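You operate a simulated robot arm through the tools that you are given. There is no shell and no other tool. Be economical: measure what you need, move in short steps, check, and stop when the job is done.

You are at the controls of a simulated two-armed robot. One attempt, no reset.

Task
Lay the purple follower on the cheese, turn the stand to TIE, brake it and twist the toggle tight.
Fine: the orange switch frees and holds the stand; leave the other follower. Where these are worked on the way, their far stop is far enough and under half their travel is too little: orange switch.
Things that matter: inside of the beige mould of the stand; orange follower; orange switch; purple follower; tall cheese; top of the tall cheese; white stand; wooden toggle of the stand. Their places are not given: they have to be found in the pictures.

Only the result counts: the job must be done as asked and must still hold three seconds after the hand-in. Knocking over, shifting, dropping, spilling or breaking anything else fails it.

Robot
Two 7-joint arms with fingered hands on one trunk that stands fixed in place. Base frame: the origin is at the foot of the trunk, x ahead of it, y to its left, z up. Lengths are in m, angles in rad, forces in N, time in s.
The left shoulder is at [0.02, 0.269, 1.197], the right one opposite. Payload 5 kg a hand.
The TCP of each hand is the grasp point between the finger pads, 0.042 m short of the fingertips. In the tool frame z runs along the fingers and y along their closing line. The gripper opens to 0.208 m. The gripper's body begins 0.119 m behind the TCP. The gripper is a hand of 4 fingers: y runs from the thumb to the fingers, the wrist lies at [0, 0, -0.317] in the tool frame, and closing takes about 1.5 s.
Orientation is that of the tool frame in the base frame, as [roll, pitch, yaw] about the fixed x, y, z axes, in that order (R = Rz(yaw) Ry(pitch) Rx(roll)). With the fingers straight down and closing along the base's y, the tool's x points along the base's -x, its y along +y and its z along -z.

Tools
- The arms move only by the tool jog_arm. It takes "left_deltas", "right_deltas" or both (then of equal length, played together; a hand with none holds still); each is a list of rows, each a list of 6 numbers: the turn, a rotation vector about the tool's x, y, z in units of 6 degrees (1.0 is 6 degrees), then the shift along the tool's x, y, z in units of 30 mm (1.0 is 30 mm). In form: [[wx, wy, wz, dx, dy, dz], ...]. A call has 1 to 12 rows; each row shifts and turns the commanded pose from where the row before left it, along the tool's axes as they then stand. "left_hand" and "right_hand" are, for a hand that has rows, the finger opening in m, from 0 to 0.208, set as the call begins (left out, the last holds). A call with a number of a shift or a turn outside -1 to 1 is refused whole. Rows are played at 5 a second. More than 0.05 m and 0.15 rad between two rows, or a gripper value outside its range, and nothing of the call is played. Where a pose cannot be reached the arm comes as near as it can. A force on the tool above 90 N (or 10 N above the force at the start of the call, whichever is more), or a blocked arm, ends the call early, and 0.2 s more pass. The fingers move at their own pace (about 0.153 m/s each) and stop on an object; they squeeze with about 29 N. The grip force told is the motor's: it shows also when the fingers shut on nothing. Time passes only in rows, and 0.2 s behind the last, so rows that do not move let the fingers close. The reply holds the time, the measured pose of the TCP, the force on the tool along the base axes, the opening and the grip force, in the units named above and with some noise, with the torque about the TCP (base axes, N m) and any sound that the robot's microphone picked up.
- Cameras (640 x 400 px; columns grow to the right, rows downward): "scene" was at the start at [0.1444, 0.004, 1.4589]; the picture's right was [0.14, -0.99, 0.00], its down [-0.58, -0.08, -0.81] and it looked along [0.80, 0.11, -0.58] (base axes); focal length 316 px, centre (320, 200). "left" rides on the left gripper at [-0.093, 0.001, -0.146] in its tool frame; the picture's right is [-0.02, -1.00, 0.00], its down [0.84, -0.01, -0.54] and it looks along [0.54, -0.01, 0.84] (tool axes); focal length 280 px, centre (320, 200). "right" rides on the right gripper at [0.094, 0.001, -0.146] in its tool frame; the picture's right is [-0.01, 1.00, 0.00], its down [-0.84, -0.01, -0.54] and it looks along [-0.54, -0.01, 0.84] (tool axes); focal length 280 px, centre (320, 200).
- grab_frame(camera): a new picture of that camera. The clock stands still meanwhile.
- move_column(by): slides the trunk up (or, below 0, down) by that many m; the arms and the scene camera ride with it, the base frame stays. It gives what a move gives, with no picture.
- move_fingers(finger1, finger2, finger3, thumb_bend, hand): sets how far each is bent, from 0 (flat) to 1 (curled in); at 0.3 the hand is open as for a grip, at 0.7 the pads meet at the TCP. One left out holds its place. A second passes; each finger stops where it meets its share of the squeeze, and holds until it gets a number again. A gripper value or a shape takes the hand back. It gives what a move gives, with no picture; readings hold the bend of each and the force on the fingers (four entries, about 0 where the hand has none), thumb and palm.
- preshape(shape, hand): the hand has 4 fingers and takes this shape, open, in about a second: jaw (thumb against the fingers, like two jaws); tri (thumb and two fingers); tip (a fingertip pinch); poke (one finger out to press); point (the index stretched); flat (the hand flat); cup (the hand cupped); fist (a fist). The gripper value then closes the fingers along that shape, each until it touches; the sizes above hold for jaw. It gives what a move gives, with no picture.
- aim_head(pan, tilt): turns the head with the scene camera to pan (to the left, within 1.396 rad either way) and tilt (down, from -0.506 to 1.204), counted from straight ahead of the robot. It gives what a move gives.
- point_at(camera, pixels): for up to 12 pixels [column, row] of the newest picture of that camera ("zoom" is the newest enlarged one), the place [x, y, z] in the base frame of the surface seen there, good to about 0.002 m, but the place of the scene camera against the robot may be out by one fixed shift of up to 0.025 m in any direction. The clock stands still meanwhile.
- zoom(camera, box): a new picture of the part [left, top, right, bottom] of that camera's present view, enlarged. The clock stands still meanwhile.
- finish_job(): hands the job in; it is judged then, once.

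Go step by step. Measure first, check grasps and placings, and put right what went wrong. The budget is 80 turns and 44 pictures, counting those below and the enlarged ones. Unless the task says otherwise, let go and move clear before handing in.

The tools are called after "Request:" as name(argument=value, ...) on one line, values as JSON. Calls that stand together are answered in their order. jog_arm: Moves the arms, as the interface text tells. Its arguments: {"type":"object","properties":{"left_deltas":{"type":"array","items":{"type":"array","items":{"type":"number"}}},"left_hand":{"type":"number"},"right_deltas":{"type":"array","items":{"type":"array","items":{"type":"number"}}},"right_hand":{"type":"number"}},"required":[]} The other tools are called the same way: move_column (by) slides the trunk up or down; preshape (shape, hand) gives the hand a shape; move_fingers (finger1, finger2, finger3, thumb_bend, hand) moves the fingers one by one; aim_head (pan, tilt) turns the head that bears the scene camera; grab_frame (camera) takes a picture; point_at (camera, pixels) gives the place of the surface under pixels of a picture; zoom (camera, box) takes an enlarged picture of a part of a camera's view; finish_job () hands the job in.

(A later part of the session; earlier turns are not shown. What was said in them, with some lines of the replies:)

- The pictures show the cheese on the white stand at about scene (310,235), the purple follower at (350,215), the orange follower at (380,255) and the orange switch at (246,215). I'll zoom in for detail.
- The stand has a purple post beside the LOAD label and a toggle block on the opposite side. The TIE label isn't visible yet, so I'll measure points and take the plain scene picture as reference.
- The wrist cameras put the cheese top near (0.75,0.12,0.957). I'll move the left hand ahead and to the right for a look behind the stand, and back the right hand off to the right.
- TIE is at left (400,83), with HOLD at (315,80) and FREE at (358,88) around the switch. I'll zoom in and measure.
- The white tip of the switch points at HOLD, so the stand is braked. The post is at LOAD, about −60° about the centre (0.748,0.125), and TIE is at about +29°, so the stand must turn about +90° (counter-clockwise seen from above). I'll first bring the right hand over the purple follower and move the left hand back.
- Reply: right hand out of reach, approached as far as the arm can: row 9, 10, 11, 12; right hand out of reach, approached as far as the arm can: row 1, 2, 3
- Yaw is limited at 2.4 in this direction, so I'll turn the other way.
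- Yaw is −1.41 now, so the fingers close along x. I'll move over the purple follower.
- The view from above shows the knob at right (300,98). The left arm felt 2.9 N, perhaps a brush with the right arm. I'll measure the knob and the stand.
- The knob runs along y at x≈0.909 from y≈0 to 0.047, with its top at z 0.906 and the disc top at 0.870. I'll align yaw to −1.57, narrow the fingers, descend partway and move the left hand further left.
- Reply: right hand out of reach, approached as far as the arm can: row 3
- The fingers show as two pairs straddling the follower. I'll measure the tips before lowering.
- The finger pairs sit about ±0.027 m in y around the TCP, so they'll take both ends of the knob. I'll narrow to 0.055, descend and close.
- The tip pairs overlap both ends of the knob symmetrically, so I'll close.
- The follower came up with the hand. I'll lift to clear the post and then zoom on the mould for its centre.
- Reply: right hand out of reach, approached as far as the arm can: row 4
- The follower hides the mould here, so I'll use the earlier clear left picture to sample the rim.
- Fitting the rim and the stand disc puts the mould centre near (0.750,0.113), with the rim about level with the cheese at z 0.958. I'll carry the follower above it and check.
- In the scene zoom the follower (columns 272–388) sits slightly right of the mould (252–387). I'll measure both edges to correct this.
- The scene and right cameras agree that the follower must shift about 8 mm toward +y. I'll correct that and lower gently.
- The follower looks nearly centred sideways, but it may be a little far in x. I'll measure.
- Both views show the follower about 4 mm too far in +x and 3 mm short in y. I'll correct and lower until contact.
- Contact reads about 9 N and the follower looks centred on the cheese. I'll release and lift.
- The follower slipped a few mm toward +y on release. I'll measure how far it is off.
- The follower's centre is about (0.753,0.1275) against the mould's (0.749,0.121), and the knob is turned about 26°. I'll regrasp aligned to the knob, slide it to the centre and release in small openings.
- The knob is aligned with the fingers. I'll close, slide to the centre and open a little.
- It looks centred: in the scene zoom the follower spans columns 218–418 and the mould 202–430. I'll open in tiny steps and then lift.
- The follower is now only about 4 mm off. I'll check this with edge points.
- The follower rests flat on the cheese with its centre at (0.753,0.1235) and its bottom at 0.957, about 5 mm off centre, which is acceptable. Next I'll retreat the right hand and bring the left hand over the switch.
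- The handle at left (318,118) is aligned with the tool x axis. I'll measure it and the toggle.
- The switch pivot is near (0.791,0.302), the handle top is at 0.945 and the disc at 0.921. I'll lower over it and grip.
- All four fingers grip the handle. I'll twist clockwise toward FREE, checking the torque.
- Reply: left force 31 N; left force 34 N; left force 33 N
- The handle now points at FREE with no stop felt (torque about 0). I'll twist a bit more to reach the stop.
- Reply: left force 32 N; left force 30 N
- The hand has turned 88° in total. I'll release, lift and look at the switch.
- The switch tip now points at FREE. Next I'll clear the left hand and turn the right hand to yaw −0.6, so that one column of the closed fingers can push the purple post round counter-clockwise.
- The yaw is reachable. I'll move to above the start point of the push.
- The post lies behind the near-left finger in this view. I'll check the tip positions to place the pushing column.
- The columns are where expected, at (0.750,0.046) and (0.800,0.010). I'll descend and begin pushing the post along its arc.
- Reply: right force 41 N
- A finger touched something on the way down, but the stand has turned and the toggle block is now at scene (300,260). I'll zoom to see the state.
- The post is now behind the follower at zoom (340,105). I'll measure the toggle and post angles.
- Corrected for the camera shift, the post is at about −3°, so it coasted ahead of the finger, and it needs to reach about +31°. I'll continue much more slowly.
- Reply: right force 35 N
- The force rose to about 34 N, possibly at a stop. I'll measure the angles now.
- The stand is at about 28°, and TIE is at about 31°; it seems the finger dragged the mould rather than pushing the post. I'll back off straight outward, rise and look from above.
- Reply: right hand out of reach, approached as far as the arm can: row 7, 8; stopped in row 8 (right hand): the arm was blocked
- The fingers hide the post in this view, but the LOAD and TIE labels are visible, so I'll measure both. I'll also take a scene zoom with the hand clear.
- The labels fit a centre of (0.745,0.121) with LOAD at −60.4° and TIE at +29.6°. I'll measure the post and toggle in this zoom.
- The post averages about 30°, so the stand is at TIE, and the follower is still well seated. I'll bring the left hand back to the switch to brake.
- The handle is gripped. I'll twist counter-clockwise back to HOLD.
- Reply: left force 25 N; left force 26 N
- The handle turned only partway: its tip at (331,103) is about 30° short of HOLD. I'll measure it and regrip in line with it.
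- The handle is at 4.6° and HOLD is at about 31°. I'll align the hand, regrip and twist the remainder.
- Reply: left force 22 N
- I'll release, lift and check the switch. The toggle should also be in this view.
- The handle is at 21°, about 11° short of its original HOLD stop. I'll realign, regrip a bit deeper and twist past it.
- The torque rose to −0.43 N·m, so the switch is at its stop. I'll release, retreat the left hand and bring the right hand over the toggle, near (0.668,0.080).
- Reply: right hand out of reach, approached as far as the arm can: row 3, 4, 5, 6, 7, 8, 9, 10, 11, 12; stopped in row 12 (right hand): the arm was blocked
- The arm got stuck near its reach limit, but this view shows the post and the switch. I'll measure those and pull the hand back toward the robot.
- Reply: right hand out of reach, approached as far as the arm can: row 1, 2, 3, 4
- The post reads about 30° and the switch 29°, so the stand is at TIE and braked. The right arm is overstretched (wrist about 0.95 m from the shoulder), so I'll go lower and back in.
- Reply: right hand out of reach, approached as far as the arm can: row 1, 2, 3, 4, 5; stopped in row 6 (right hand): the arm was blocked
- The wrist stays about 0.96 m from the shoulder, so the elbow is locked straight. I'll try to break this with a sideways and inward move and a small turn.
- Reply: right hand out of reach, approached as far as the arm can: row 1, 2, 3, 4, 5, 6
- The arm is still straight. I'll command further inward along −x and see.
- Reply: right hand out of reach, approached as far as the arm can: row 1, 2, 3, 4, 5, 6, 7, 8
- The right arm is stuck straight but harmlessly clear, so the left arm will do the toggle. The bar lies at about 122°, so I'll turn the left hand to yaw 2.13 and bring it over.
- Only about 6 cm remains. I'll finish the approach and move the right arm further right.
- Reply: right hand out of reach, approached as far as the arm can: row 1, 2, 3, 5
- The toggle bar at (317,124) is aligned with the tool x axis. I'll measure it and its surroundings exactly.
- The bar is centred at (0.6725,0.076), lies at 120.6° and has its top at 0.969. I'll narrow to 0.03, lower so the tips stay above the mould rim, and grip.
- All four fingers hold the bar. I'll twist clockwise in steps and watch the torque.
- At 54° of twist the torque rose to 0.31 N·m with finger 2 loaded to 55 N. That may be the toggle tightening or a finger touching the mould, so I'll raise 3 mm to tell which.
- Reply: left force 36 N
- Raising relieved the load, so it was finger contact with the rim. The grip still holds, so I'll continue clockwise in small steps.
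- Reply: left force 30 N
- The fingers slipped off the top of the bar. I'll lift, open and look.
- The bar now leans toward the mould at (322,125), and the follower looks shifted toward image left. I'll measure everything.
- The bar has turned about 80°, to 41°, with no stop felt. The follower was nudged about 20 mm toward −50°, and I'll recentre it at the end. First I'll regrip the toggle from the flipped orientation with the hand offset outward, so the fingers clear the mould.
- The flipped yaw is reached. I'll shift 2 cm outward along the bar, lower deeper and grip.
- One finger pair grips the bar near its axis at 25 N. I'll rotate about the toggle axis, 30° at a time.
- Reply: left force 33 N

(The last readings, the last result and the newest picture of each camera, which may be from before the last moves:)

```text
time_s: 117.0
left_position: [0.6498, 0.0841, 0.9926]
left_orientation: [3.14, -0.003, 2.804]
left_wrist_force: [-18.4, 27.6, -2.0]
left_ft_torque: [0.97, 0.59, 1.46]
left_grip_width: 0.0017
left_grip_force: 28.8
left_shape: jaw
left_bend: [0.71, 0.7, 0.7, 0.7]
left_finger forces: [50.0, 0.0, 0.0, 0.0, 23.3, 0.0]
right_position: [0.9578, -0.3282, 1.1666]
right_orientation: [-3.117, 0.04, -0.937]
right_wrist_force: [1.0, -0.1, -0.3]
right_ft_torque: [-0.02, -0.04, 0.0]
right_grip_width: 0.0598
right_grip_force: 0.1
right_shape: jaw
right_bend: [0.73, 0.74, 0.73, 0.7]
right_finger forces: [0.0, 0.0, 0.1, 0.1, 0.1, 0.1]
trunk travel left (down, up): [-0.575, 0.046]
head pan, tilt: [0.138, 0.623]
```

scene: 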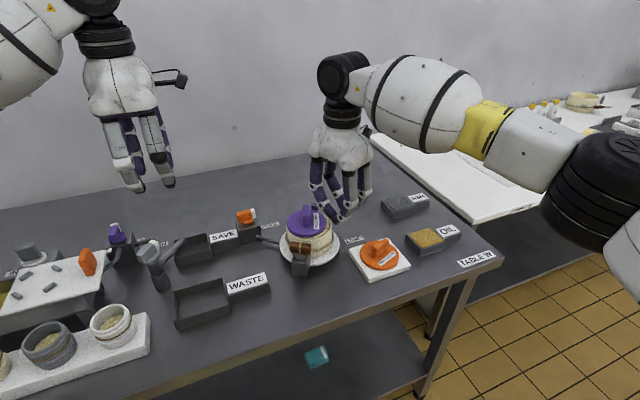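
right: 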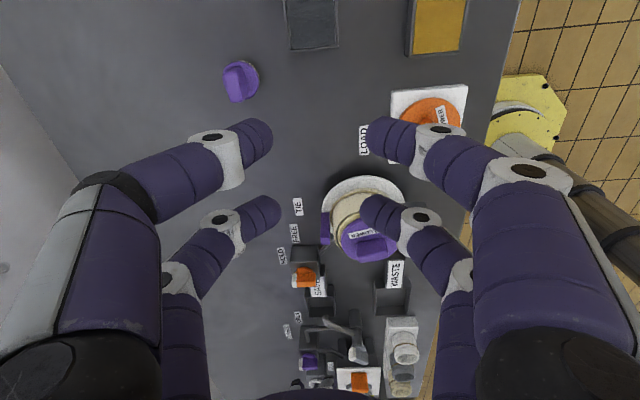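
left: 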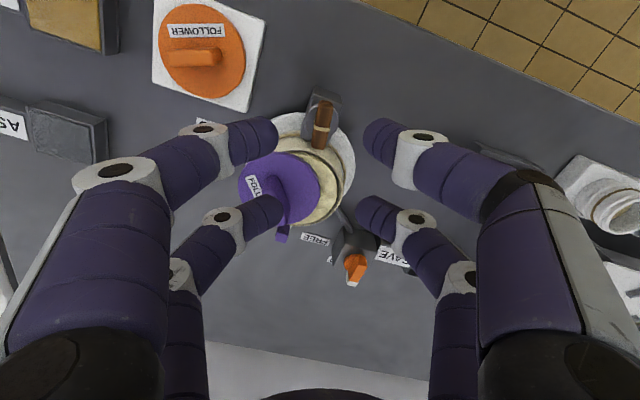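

The torque climbed to about 1.5 N·m, so the toggle has come up tight. I'll hold a moment, then release and lift.

Request:
jog_arm(left_deltas=[[0, 0, 0, 0, 0, 0], [0, 0, 0, 0, 0, 0]])

Request:
jog_arm(left_deltas=[[0, 0, 0, 0, 0, 0], [0, 0, 0, 0, 0, 0], [0, 0, 0, 0, 0, -0.3], [0, 0, 0, 0, 0, -1], [0, 0, 0, 0, 0, -1], [0, 0, 0, 0, 0, -1], [0, 0, 0, 0, 0, -0.6]], left_hand=0.036)

```text
time_s: 117.6
left_position: [0.6509, 0.0838, 0.9916]
left_orientation: [3.138, 0.0, 2.806]
left_wrist_force: [-24.0, 28.9, -3.4]
left_ft_torque: [1.05, 0.74, 1.54]
left_grip_width: 0.0012
left_grip_force: 28.8
left_shape: jaw
left_bend: [0.71, 0.7, 0.7, 0.7]
left_finger forces: [51.1, 0.0, 0.0, 0.0, 21.8, 0.0]
right_position: [0.9566, -0.3284, 1.1662]
right_orientation: [-3.117, 0.041, -0.938]
right_wrist_force: [-0.1, -0.2, -0.4]
right_ft_torque: [0.01, 0.0, 0.0]
right_grip_width: 0.0598
right_grip_force: 0.0
right_shape: jaw
right_bend: [0.73, 0.74, 0.73, 0.7]
right_finger forces: [0.0, 0.0, 0.0, 0.0, 0.0, 0.0]
trunk travel left (down, up): [-0.575, 0.046]
head pan, tilt: [0.138, 0.623]
```

```text
time_s: 119.2
left_position: [0.6527, 0.081, 1.1087]
left_orientation: [3.14, 0.003, 2.805]
left_wrist_force: [-0.1, -0.5, -0.7]
left_ft_torque: [0.02, -0.03, -0.02]
left_grip_width: 0.0361
left_grip_force: 0.1
left_shape: jaw
left_bend: [0.73, 0.73, 0.73, 0.7]
left_finger forces: [0.0, 0.0, 0.1, 0.0, 0.0, 0.0]
right_position: [0.9586, -0.3298, 1.1647]
right_orientation: [-3.119, 0.043, -0.937]
right_wrist_force: [0.2, 0.0, -0.1]
right_ft_torque: [-0.01, -0.03, 0.0]
right_grip_width: 0.0594
right_grip_force: 0.0
right_shape: jaw
right_bend: [0.73, 0.74, 0.73, 0.7]
right_finger forces: [0.0, 0.0, 0.2, 0.0, 0.0, 0.1]
trunk travel left (down, up): [-0.575, 0.046]
head pan, tilt: [0.138, 0.623]
```

Now I'll recentre the follower by pushing its overhanging edge toward 130° with the two closed finger columns. First I'll turn to yaw −2.44 and go to the start point.

Request:
jog_arm(left_deltas=[[0, 0, -1, 0, 0, 0], [0, 0, -1, 0, 0, 0], [0, 0, -1, 0, 0, 0], [0, 0, -1, 0, 0, 0], [0, 0, -1, 0, 0, 0], [0, 0, -1, 0, 0, 0], [0, 0, -1, 0, 0, 0], [0, 0, -1, 0, 0, 0], [0, 0, -1, 0, 0, 0], [0, 0, -0.9, 0, 0, 0]], left_hand=0.0)

Request:
jog_arm(left_deltas=[[0, 0, 0, -0.64, -0.83, 0], [0, 0, 0, -0.64, -0.83, 0], [0, 0, 0, -0.64, -0.83, 0], [0, 0, 0, -0.64, -0.84, 0], [0, 0, 0, -0.64, -0.84, 0], [0, 0, 0, 0, 0, 0]])

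```text
time_s: 121.4
left_position: [0.6524, 0.0817, 1.1085]
left_orientation: [-3.141, -0.001, -2.439]
left_wrist_force: [0.4, 0.6, 0.0]
left_ft_torque: [0.01, -0.02, 0.02]
left_grip_width: 0.0
left_grip_force: 29.3
left_shape: jaw
left_bend: [0.7, 0.7, 0.7, 0.7]
left_finger forces: [0.1, 0.0, 0.1, 0.1, 0.0, 0.0]
right_position: [0.958, -0.3309, 1.1655]
right_orientation: [-3.118, 0.041, -0.937]
right_wrist_force: [0.0, -0.6, 0.6]
right_ft_torque: [-0.01, -0.03, -0.01]
right_grip_width: 0.0595
right_grip_force: 0.0
right_shape: jaw
right_bend: [0.73, 0.74, 0.73, 0.7]
right_finger forces: [0.1, 0.0, 0.0, 0.0, 0.1, 0.0]
trunk travel left (down, up): [-0.575, 0.046]
head pan, tilt: [0.138, 0.623]
```

```text
time_s: 122.8
left_position: [0.8052, 0.0482, 1.1089]
left_orientation: [-3.141, -0.001, -2.44]
left_wrist_force: [-0.6, -0.1, -0.1]
left_ft_torque: [-0.05, -0.01, -0.03]
left_grip_width: 0.0
left_grip_force: 29.0
left_shape: jaw
left_bend: [0.7, 0.7, 0.7, 0.7]
left_finger forces: [0.0, 0.0, 0.0, 0.0, 0.0, 0.1]
right_position: [0.9571, -0.3299, 1.167]
right_orientation: [-3.117, 0.041, -0.938]
right_wrist_force: [-0.3, 0.7, 0.8]
right_ft_torque: [-0.05, -0.05, 0.01]
right_grip_width: 0.0598
right_grip_force: 0.1
right_shape: jaw
right_bend: [0.73, 0.74, 0.73, 0.7]
right_finger forces: [0.0, 0.1, 0.0, 0.0, 0.0, 0.1]
trunk travel left (down, up): [-0.575, 0.046]
head pan, tilt: [0.138, 0.623]
```

I'm in place. I'll lower so the tips are at the disc's height, just above the rim, and push gently.

Request:
jog_arm(left_deltas=[[0, 0, 0, 0, 0, 1], [0, 0, 0, 0, 0, 1], [0, 0, 0, 0, 0, 1], [0, 0, 0, 0, 0, 0.56], [0, 0, 0, 0, 0, 0]])

Request:
jog_arm(left_deltas=[[0, 0, 0, 0, 0.12, 0], [0, 0, 0, 0, 0.12, 0], [0, 0, 0, 0, 0.12, 0], [0, 0, 0, 0, 0.12, 0], [0, 0, 0, 0, 0.12, 0], [0, 0, 0, 0, 0.12, 0], [0, 0, 0, 0, 0.12, 0]])

Request:
jog_arm(left_deltas=[[0, 0, 0, 0, 0.12, 0], [0, 0, 0, 0, 0.12, 0]])

```text
time_s: 124.0
left_position: [0.8079, 0.0493, 1.0021]
left_orientation: [3.141, 0.001, -2.441]
left_wrist_force: [0.4, 0.3, -0.7]
left_ft_torque: [-0.01, 0.01, -0.03]
left_grip_width: 0.0
left_grip_force: 28.5
left_shape: jaw
left_bend: [0.7, 0.7, 0.7, 0.7]
left_finger forces: [0.0, 0.0, 0.0, 0.0, 0.0, 0.1]
right_position: [0.9572, -0.3303, 1.167]
right_orientation: [-3.117, 0.044, -0.938]
right_wrist_force: [0.0, 0.6, 0.2]
right_ft_torque: [-0.02, 0.0, 0.0]
right_grip_width: 0.0597
right_grip_force: 0.1
right_shape: jaw
right_bend: [0.73, 0.74, 0.73, 0.7]
right_finger forces: [0.0, 0.0, 0.0, 0.1, 0.0, 0.1]
trunk travel left (down, up): [-0.575, 0.046]
head pan, tilt: [0.138, 0.623]
```

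```text
time_s: 125.6
left_position: [0.7909, 0.0658, 1.0029]
left_orientation: [3.141, -0.001, -2.439]
left_wrist_force: [0.4, -0.1, 0.3]
left_ft_torque: [-0.02, -0.02, -0.03]
left_grip_width: 0.0001
left_grip_force: 29.1
left_shape: jaw
left_bend: [0.7, 0.7, 0.7, 0.7]
left_finger forces: [0.0, 0.0, 0.1, 0.0, 0.0, 0.0]
right_position: [0.9574, -0.3299, 1.1666]
right_orientation: [-3.116, 0.041, -0.937]
right_wrist_force: [-0.3, -0.3, -0.3]
right_ft_torque: [-0.04, 0.02, 0.0]
right_grip_width: 0.0598
right_grip_force: 0.1
right_shape: jaw
right_bend: [0.73, 0.74, 0.73, 0.7]
right_finger forces: [0.0, 0.1, 0.1, 0.0, 0.0, 0.0]
trunk travel left (down, up): [-0.575, 0.046]
head pan, tilt: [0.138, 0.623]
```

```text
time_s: 126.2
left_position: [0.7861, 0.0731, 1.0031]
left_orientation: [3.14, 0.0, -2.443]
left_wrist_force: [1.0, -0.1, -0.2]
left_ft_torque: [0.05, -0.06, -0.03]
left_grip_width: 0.0
left_grip_force: 29.3
left_shape: jaw
left_bend: [0.7, 0.7, 0.7, 0.7]
left_finger forces: [0.1, 0.0, 0.0, 0.0, 0.0, 0.1]
right_position: [0.959, -0.3308, 1.1659]
right_orientation: [-3.116, 0.042, -0.939]
right_wrist_force: [0.3, -0.4, -0.1]
right_ft_torque: [0.0, 0.06, 0.01]
right_grip_width: 0.0595
right_grip_force: 0.1
right_shape: jaw
right_bend: [0.73, 0.74, 0.73, 0.7]
right_finger forces: [0.0, 0.1, 0.0, 0.0, 0.0, 0.0]
trunk travel left (down, up): [-0.575, 0.046]
head pan, tilt: [0.138, 0.623]
```

Forces stay near zero, which is plausible for a light follower. I'll lower 3 mm to make sure the tips aren't riding over it, checking force, then finish the push.

Request:
jog_arm(left_deltas=[[0, 0, 0, 0, 0, 0.1], [0, 0, 0, 0, 0, 0]])

Request:
jog_arm(left_deltas=[[0, 0, 0, 0, 0.09, 0], [0, 0, 0, 0, 0.09, 0], [0, 0, 0, 0, 0.09, 0], [0, 0, 0, 0, 0, 0]])

```text
time_s: 126.8
left_position: [0.7858, 0.0721, 1.0001]
left_orientation: [3.14, 0.0, -2.442]
left_wrist_force: [1.3, 0.7, 1.4]
left_ft_torque: [0.0, -0.06, 0.0]
left_grip_width: 0.0
left_grip_force: 29.1
left_shape: jaw
left_bend: [0.7, 0.7, 0.7, 0.7]
left_finger forces: [0.1, 0.3, 0.0, 0.1, 0.0, 0.0]
right_position: [0.9588, -0.3299, 1.1665]
right_orientation: [-3.117, 0.043, -0.938]
right_wrist_force: [0.3, -0.2, 0.5]
right_ft_torque: [0.0, -0.02, 0.02]
right_grip_width: 0.0598
right_grip_force: 0.0
right_shape: jaw
right_bend: [0.73, 0.74, 0.73, 0.7]
right_finger forces: [0.1, 0.0, 0.1, 0.0, 0.1, 0.0]
trunk travel left (down, up): [-0.575, 0.046]
head pan, tilt: [0.138, 0.623]
```

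```text
time_s: 127.8
left_position: [0.7817, 0.0789, 1.0007]
left_orientation: [3.141, 0.001, -2.439]
left_wrist_force: [3.5, -3.2, 4.6]
left_ft_torque: [0.0, -0.26, -0.08]
left_grip_width: 0.0
left_grip_force: 29.1
left_shape: jaw
left_bend: [0.7, 0.7, 0.7, 0.7]
left_finger forces: [0.1, 0.3, 0.0, 0.1, 0.0, 0.0]
right_position: [0.9564, -0.3309, 1.1661]
right_orientation: [-3.116, 0.042, -0.937]
right_wrist_force: [-0.1, 0.1, 0.0]
right_ft_torque: [0.0, -0.04, -0.02]
right_grip_width: 0.0595
right_grip_force: 0.0
right_shape: jaw
right_bend: [0.73, 0.74, 0.73, 0.7]
right_finger forces: [0.0, 0.0, 0.0, 0.1, 0.0, 0.0]
trunk travel left (down, up): [-0.575, 0.046]
head pan, tilt: [0.138, 0.623]
```

A light contact force of about 4 N confirms the push, ended at the planned point. I'll back off, rise and take the last picture from above the stand.

Request:
jog_arm(left_deltas=[[0, 0, 0, 0, -0.5, 0], [0, 0, 0, 0, -1, 0], [0, 0, 0, 0, -0.5, -1], [0, 0, 0, 0, 0, -1], [0, 0, 0, 0, 0, -1], [0, 0, 0, 0, 0, -1], [0, 0, 0, 0, 0, -1], [0, 0, 0, 0.52, 0.95, -0.5], [0, 0, 0, 0.52, 0.95, -0.5], [0, 0, 0, 0.52, 0.95, -0.5], [0, 0, 0, 0.5, 0.95, -0.5], [0, 0, 0, 0, 0, 0]])

Request:
jog_arm(left_deltas=[[0, 0, 0, 0, 0, 0], [0, 0, 0, 0, 0, 0], [0, 0, 0, 0, 0, 0]], left_hand=0.14)

Request:
grab_frame(camera="left")

```text
time_s: 130.4
left_position: [0.6988, 0.0793, 1.2082]
left_orientation: [3.141, -0.001, -2.442]
left_wrist_force: [0.3, -0.5, 0.1]
left_ft_torque: [0.03, 0.1, 0.0]
left_grip_width: 0.0
left_grip_force: 28.6
left_shape: jaw
left_bend: [0.7, 0.7, 0.7, 0.7]
left_finger forces: [0.0, 0.1, 0.0, 0.0, 0.0, 0.1]
right_position: [0.9573, -0.3305, 1.1649]
right_orientation: [-3.116, 0.042, -0.939]
right_wrist_force: [1.3, -0.1, -0.5]
right_ft_torque: [0.06, 0.07, -0.01]
right_grip_width: 0.0597
right_grip_force: 0.1
right_shape: jaw
right_bend: [0.73, 0.74, 0.73, 0.7]
right_finger forces: [0.0, 0.0, 0.0, 0.1, 0.1, 0.0]
trunk travel left (down, up): [-0.575, 0.046]
head pan, tilt: [0.138, 0.623]
```

```text
time_s: 131.2
left_position: [0.6987, 0.0797, 1.21]
left_orientation: [3.141, 0.0, -2.441]
left_wrist_force: [-0.6, 1.2, 0.4]
left_ft_torque: [0.01, 0.04, 0.01]
left_grip_width: 0.1394
left_grip_force: 0.1
left_shape: jaw
left_bend: [0.29, 0.29, 0.29, 0.63]
left_finger forces: [0.0, 0.0, 0.1, 0.0, 0.1, 0.0]
right_position: [0.958, -0.3295, 1.1651]
right_orientation: [-3.116, 0.041, -0.937]
right_wrist_force: [0.2, -0.1, 0.5]
right_ft_torque: [0.02, 0.04, 0.01]
right_grip_width: 0.0593
right_grip_force: 0.0
right_shape: jaw
right_bend: [0.73, 0.74, 0.73, 0.7]
right_finger forces: [0.0, 0.1, 0.0, 0.0, 0.1, 0.0]
trunk travel left (down, up): [-0.575, 0.046]
head pan, tilt: [0.138, 0.623]
```

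```text
0 pictures are left
```

left: 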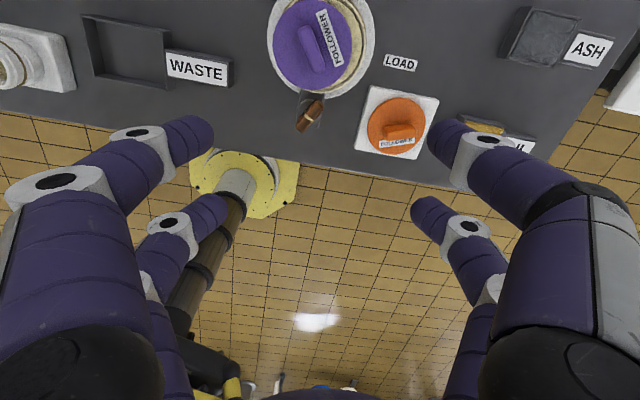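

The stand, follower and toggle are all in view. I'll measure the follower's centring, the toggle and the mould.

Request:
point_at(camera="left", pixels=[[274, 45], [350, 45], [312, 88], [312, 5], [285, 75], [342, 75], [343, 20], [285, 12], [310, 45], [360, 45], [312, 94], [350, 78]])

Request:
point_at(camera="left", pixels=[[318, 104], [310, 116], [300, 128], [374, 45], [268, 45], [330, 96], [400, 62], [397, 126], [360, 70], [345, 88], [362, 30], [355, 60]])

```text
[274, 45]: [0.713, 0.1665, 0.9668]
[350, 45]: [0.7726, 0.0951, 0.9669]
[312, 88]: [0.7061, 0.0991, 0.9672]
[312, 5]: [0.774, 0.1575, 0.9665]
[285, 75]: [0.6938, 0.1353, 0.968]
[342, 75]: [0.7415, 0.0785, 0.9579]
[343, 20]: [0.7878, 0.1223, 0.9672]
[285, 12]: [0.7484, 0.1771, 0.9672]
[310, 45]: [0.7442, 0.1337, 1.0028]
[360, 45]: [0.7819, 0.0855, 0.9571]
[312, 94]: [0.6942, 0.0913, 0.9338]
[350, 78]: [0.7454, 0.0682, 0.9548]
```

```text
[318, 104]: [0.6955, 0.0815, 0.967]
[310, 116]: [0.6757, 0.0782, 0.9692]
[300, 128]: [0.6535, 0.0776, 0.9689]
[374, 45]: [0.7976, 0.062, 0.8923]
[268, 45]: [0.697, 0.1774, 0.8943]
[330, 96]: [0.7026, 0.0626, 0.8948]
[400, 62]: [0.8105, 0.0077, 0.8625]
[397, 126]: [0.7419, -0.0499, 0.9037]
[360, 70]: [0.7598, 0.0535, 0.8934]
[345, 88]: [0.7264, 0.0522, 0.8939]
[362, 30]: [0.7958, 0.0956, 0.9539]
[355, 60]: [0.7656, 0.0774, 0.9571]
```

The toggle bar ended at 5°, a total of about 115° against a firm stop. The follower's centre is (0.7415,0.1295), roughly 10 mm past the mould centre (0.746,0.120). Using this measured push offset (0.0646 m from TCP to disc centre), I'll nudge it back from the other side.

Request:
jog_arm(left_deltas=[[0, 0, 0, -0.54, 0.83, 0], [0, 0, 0, -0.54, 0.83, 0], [0, 0, 0, -0.54, 0.83, 0], [0, 0, 0, -0.54, 0.84, 0], [0, 0, 0, 0, 0, 1], [0, 0, 0, 0, 0, 1], [0, 0, 0, 0, 0, 1], [0, 0, 0, 0, 0, 1], [0, 0, 0, 0, 0, 0]], left_hand=0.0)

Request:
jog_arm(left_deltas=[[0, 0, 0, 0, 0, 1], [0, 0, 0, 0, 0, 1], [0, 0, 0, 0, 0, 0.98], [0, 0, 0, 0, 0, 0], [0, 0, 0, 0, 0, 0]])

```text
time_s: 133.2
left_position: [0.6838, 0.1997, 1.0901]
left_orientation: [3.141, 0.002, -2.443]
left_wrist_force: [0.0, -0.3, 0.1]
left_ft_torque: [0.03, -0.01, 0.02]
left_grip_width: 0.0001
left_grip_force: 28.7
left_shape: jaw
left_bend: [0.7, 0.7, 0.7, 0.7]
left_finger forces: [0.0, 0.0, 0.0, 0.0, 0.1, 0.1]
right_position: [0.957, -0.3312, 1.1667]
right_orientation: [-3.117, 0.044, -0.939]
right_wrist_force: [0.1, -0.1, 0.3]
right_ft_torque: [0.02, -0.01, 0.02]
right_grip_width: 0.0598
right_grip_force: 0.0
right_shape: jaw
right_bend: [0.73, 0.74, 0.73, 0.7]
right_finger forces: [0.0, 0.0, 0.0, 0.0, 0.1, 0.1]
trunk travel left (down, up): [-0.575, 0.046]
head pan, tilt: [0.138, 0.623]
```

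```text
time_s: 134.4
left_position: [0.6833, 0.198, 1.0004]
left_orientation: [-3.14, 0.001, -2.441]
left_wrist_force: [-0.2, 1.0, -0.7]
left_ft_torque: [0.0, 0.01, 0.0]
left_grip_width: 0.0
left_grip_force: 28.7
left_shape: jaw
left_bend: [0.7, 0.7, 0.7, 0.7]
left_finger forces: [0.1, 0.1, 0.0, 0.0, 0.1, 0.1]
right_position: [0.9573, -0.3295, 1.1652]
right_orientation: [-3.116, 0.042, -0.938]
right_wrist_force: [0.7, 0.0, -0.2]
right_ft_torque: [-0.03, 0.02, -0.01]
right_grip_width: 0.0598
right_grip_force: 0.0
right_shape: jaw
right_bend: [0.73, 0.74, 0.73, 0.7]
right_finger forces: [0.0, 0.0, 0.0, 0.0, 0.0, 0.1]
trunk travel left (down, up): [-0.575, 0.046]
head pan, tilt: [0.138, 0.623]
```

I'll make the slow nudge, then back off.

Request:
jog_arm(left_deltas=[[0, 0, 0, 0.08, -0.1, 0], [0, 0, 0, 0, -0.1, 0], [0, 0, 0, 0, -0.1, 0], [0, 0, 0, 0, -0.1, 0], [0, 0, 0, 0, -0.1, 0], [0, 0, 0, 0, -0.1, 0], [0, 0, 0, 0, -0.1, 0], [0, 0, 0, 0, -0.1, 0], [0, 0, 0, 0, -0.1, 0], [0, 0, 0, 0, -0.1, 0], [0, 0, 0, 0, -0.1, 0], [0, 0, 0, 0, 0, 0]])

```text
time_s: 137.0
left_position: [0.7046, 0.1717, 1.0004]
left_orientation: [-3.141, 0.0, -2.441]
left_wrist_force: [0.1, 0.5, 0.6]
left_ft_torque: [-0.03, 0.02, -0.06]
left_grip_width: 0.0
left_grip_force: 28.9
left_shape: jaw
left_bend: [0.7, 0.7, 0.7, 0.7]
left_finger forces: [0.0, 0.0, 0.1, 0.0, 0.0, 0.0]
right_position: [0.9582, -0.3297, 1.1657]
right_orientation: [-3.117, 0.042, -0.938]
right_wrist_force: [-0.7, -0.8, -0.6]
right_ft_torque: [0.01, -0.03, -0.03]
right_grip_width: 0.0598
right_grip_force: 0.0
right_shape: jaw
right_bend: [0.73, 0.74, 0.73, 0.7]
right_finger forces: [0.0, 0.0, 0.0, 0.0, 0.0, 0.1]
trunk travel left (down, up): [-0.575, 0.046]
head pan, tilt: [0.138, 0.623]
```

No force was felt, so contact may only just be starting. I'll add 6 mm, which keeps the follower within about 7 mm of centre either way, and then retreat.

Request:
jog_arm(left_deltas=[[0, 0, 0, 0, -0.07, 0], [0, 0, 0, 0, -0.07, 0], [0, 0, 0, 0, -0.06, 0], [0, 0, 0, 0, 0, 0]])

Request:
jog_arm(left_deltas=[[0, 0, 0, 0, 0.3, 0], [0, 0, 0, 0, 0.7, 0], [0, 0, 0, 0, 0.5, -0.5], [0, 0, 0, 0, 0, -1], [0, 0, 0, 0, 0, -1], [0, 0, 0, 0, 0, -1], [0, 0, 0, 0, 0, -1], [0, 0, 0, 0, 1, 0], [0, 0, 0, 0, 1, 0], [0, 0, 0, 0, 1, 0], [0, 0, 0, 0, 1, 0], [0, 0, 0, 0, 0, 0]])

```text
time_s: 138.0
left_position: [0.7077, 0.1674, 1.0011]
left_orientation: [3.141, 0.0, -2.442]
left_wrist_force: [0.4, -0.4, 0.3]
left_ft_torque: [0.01, -0.01, 0.0]
left_grip_width: 0.0
left_grip_force: 29.2
left_shape: jaw
left_bend: [0.7, 0.7, 0.7, 0.7]
left_finger forces: [0.0, 0.0, 0.0, 0.0, 0.0, 0.1]
right_position: [0.9578, -0.3301, 1.1656]
right_orientation: [-3.117, 0.043, -0.937]
right_wrist_force: [-1.2, 0.4, 0.1]
right_ft_torque: [0.05, -0.01, -0.02]
right_grip_width: 0.0595
right_grip_force: 0.0
right_shape: jaw
right_bend: [0.73, 0.74, 0.73, 0.7]
right_finger forces: [0.0, 0.0, 0.1, 0.0, 0.1, 0.0]
trunk travel left (down, up): [-0.575, 0.046]
head pan, tilt: [0.138, 0.623]
```

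```text
time_s: 140.6
left_position: [0.6019, 0.2912, 1.1353]
left_orientation: [3.14, 0.001, -2.441]
left_wrist_force: [0.9, -0.6, -0.5]
left_ft_torque: [0.01, 0.06, 0.05]
left_grip_width: 0.0
left_grip_force: 29.2
left_shape: jaw
left_bend: [0.7, 0.7, 0.7, 0.7]
left_finger forces: [0.1, 0.0, 0.0, 0.0, 0.1, 0.0]
right_position: [0.9564, -0.331, 1.1642]
right_orientation: [-3.117, 0.042, -0.938]
right_wrist_force: [0.0, -0.5, -0.2]
right_ft_torque: [0.08, 0.03, -0.02]
right_grip_width: 0.0594
right_grip_force: 0.1
right_shape: jaw
right_bend: [0.73, 0.74, 0.73, 0.7]
right_finger forces: [0.0, 0.1, 0.0, 0.1, 0.0, 0.1]
trunk travel left (down, up): [-0.575, 0.046]
head pan, tilt: [0.138, 0.623]
5 turns are left
```

Both hands are clear with nothing held. By the last measurements the follower lies on the cheese, the post is at TIE, the switch is at HOLD and the toggle is against its stop. I'll hand in.

Request:
finish_job()

```text
The job is handed in.
```

I handed the job in with all four steps done. My final nudge of the follower is unconfirmed because I had no pictures left.

- **Purple follower:** it lies flat on the cheese. The toggle work pushed it about 20 mm off centre, and pushing it back overshot by about 10 mm. I then made a last nudge of up to a few millimetres; I estimate it is now within about 10 mm of centre.
- **Stand:** the post was at about 30°, in line with TIE (29.6°), when I last measured it, before the final toggle twist.
- **Brake:** the switch was twisted back until it met resistance, and its handle pointed at HOLD (about 29°).
- **Toggle:** it turned about 115° clockwise and then held firm at about 1.5 N·m.

The orange follower was not touched. The right arm locked straight at full reach partway through and I could not bend it back. It is parked clear of the stand, over the right side of the table.
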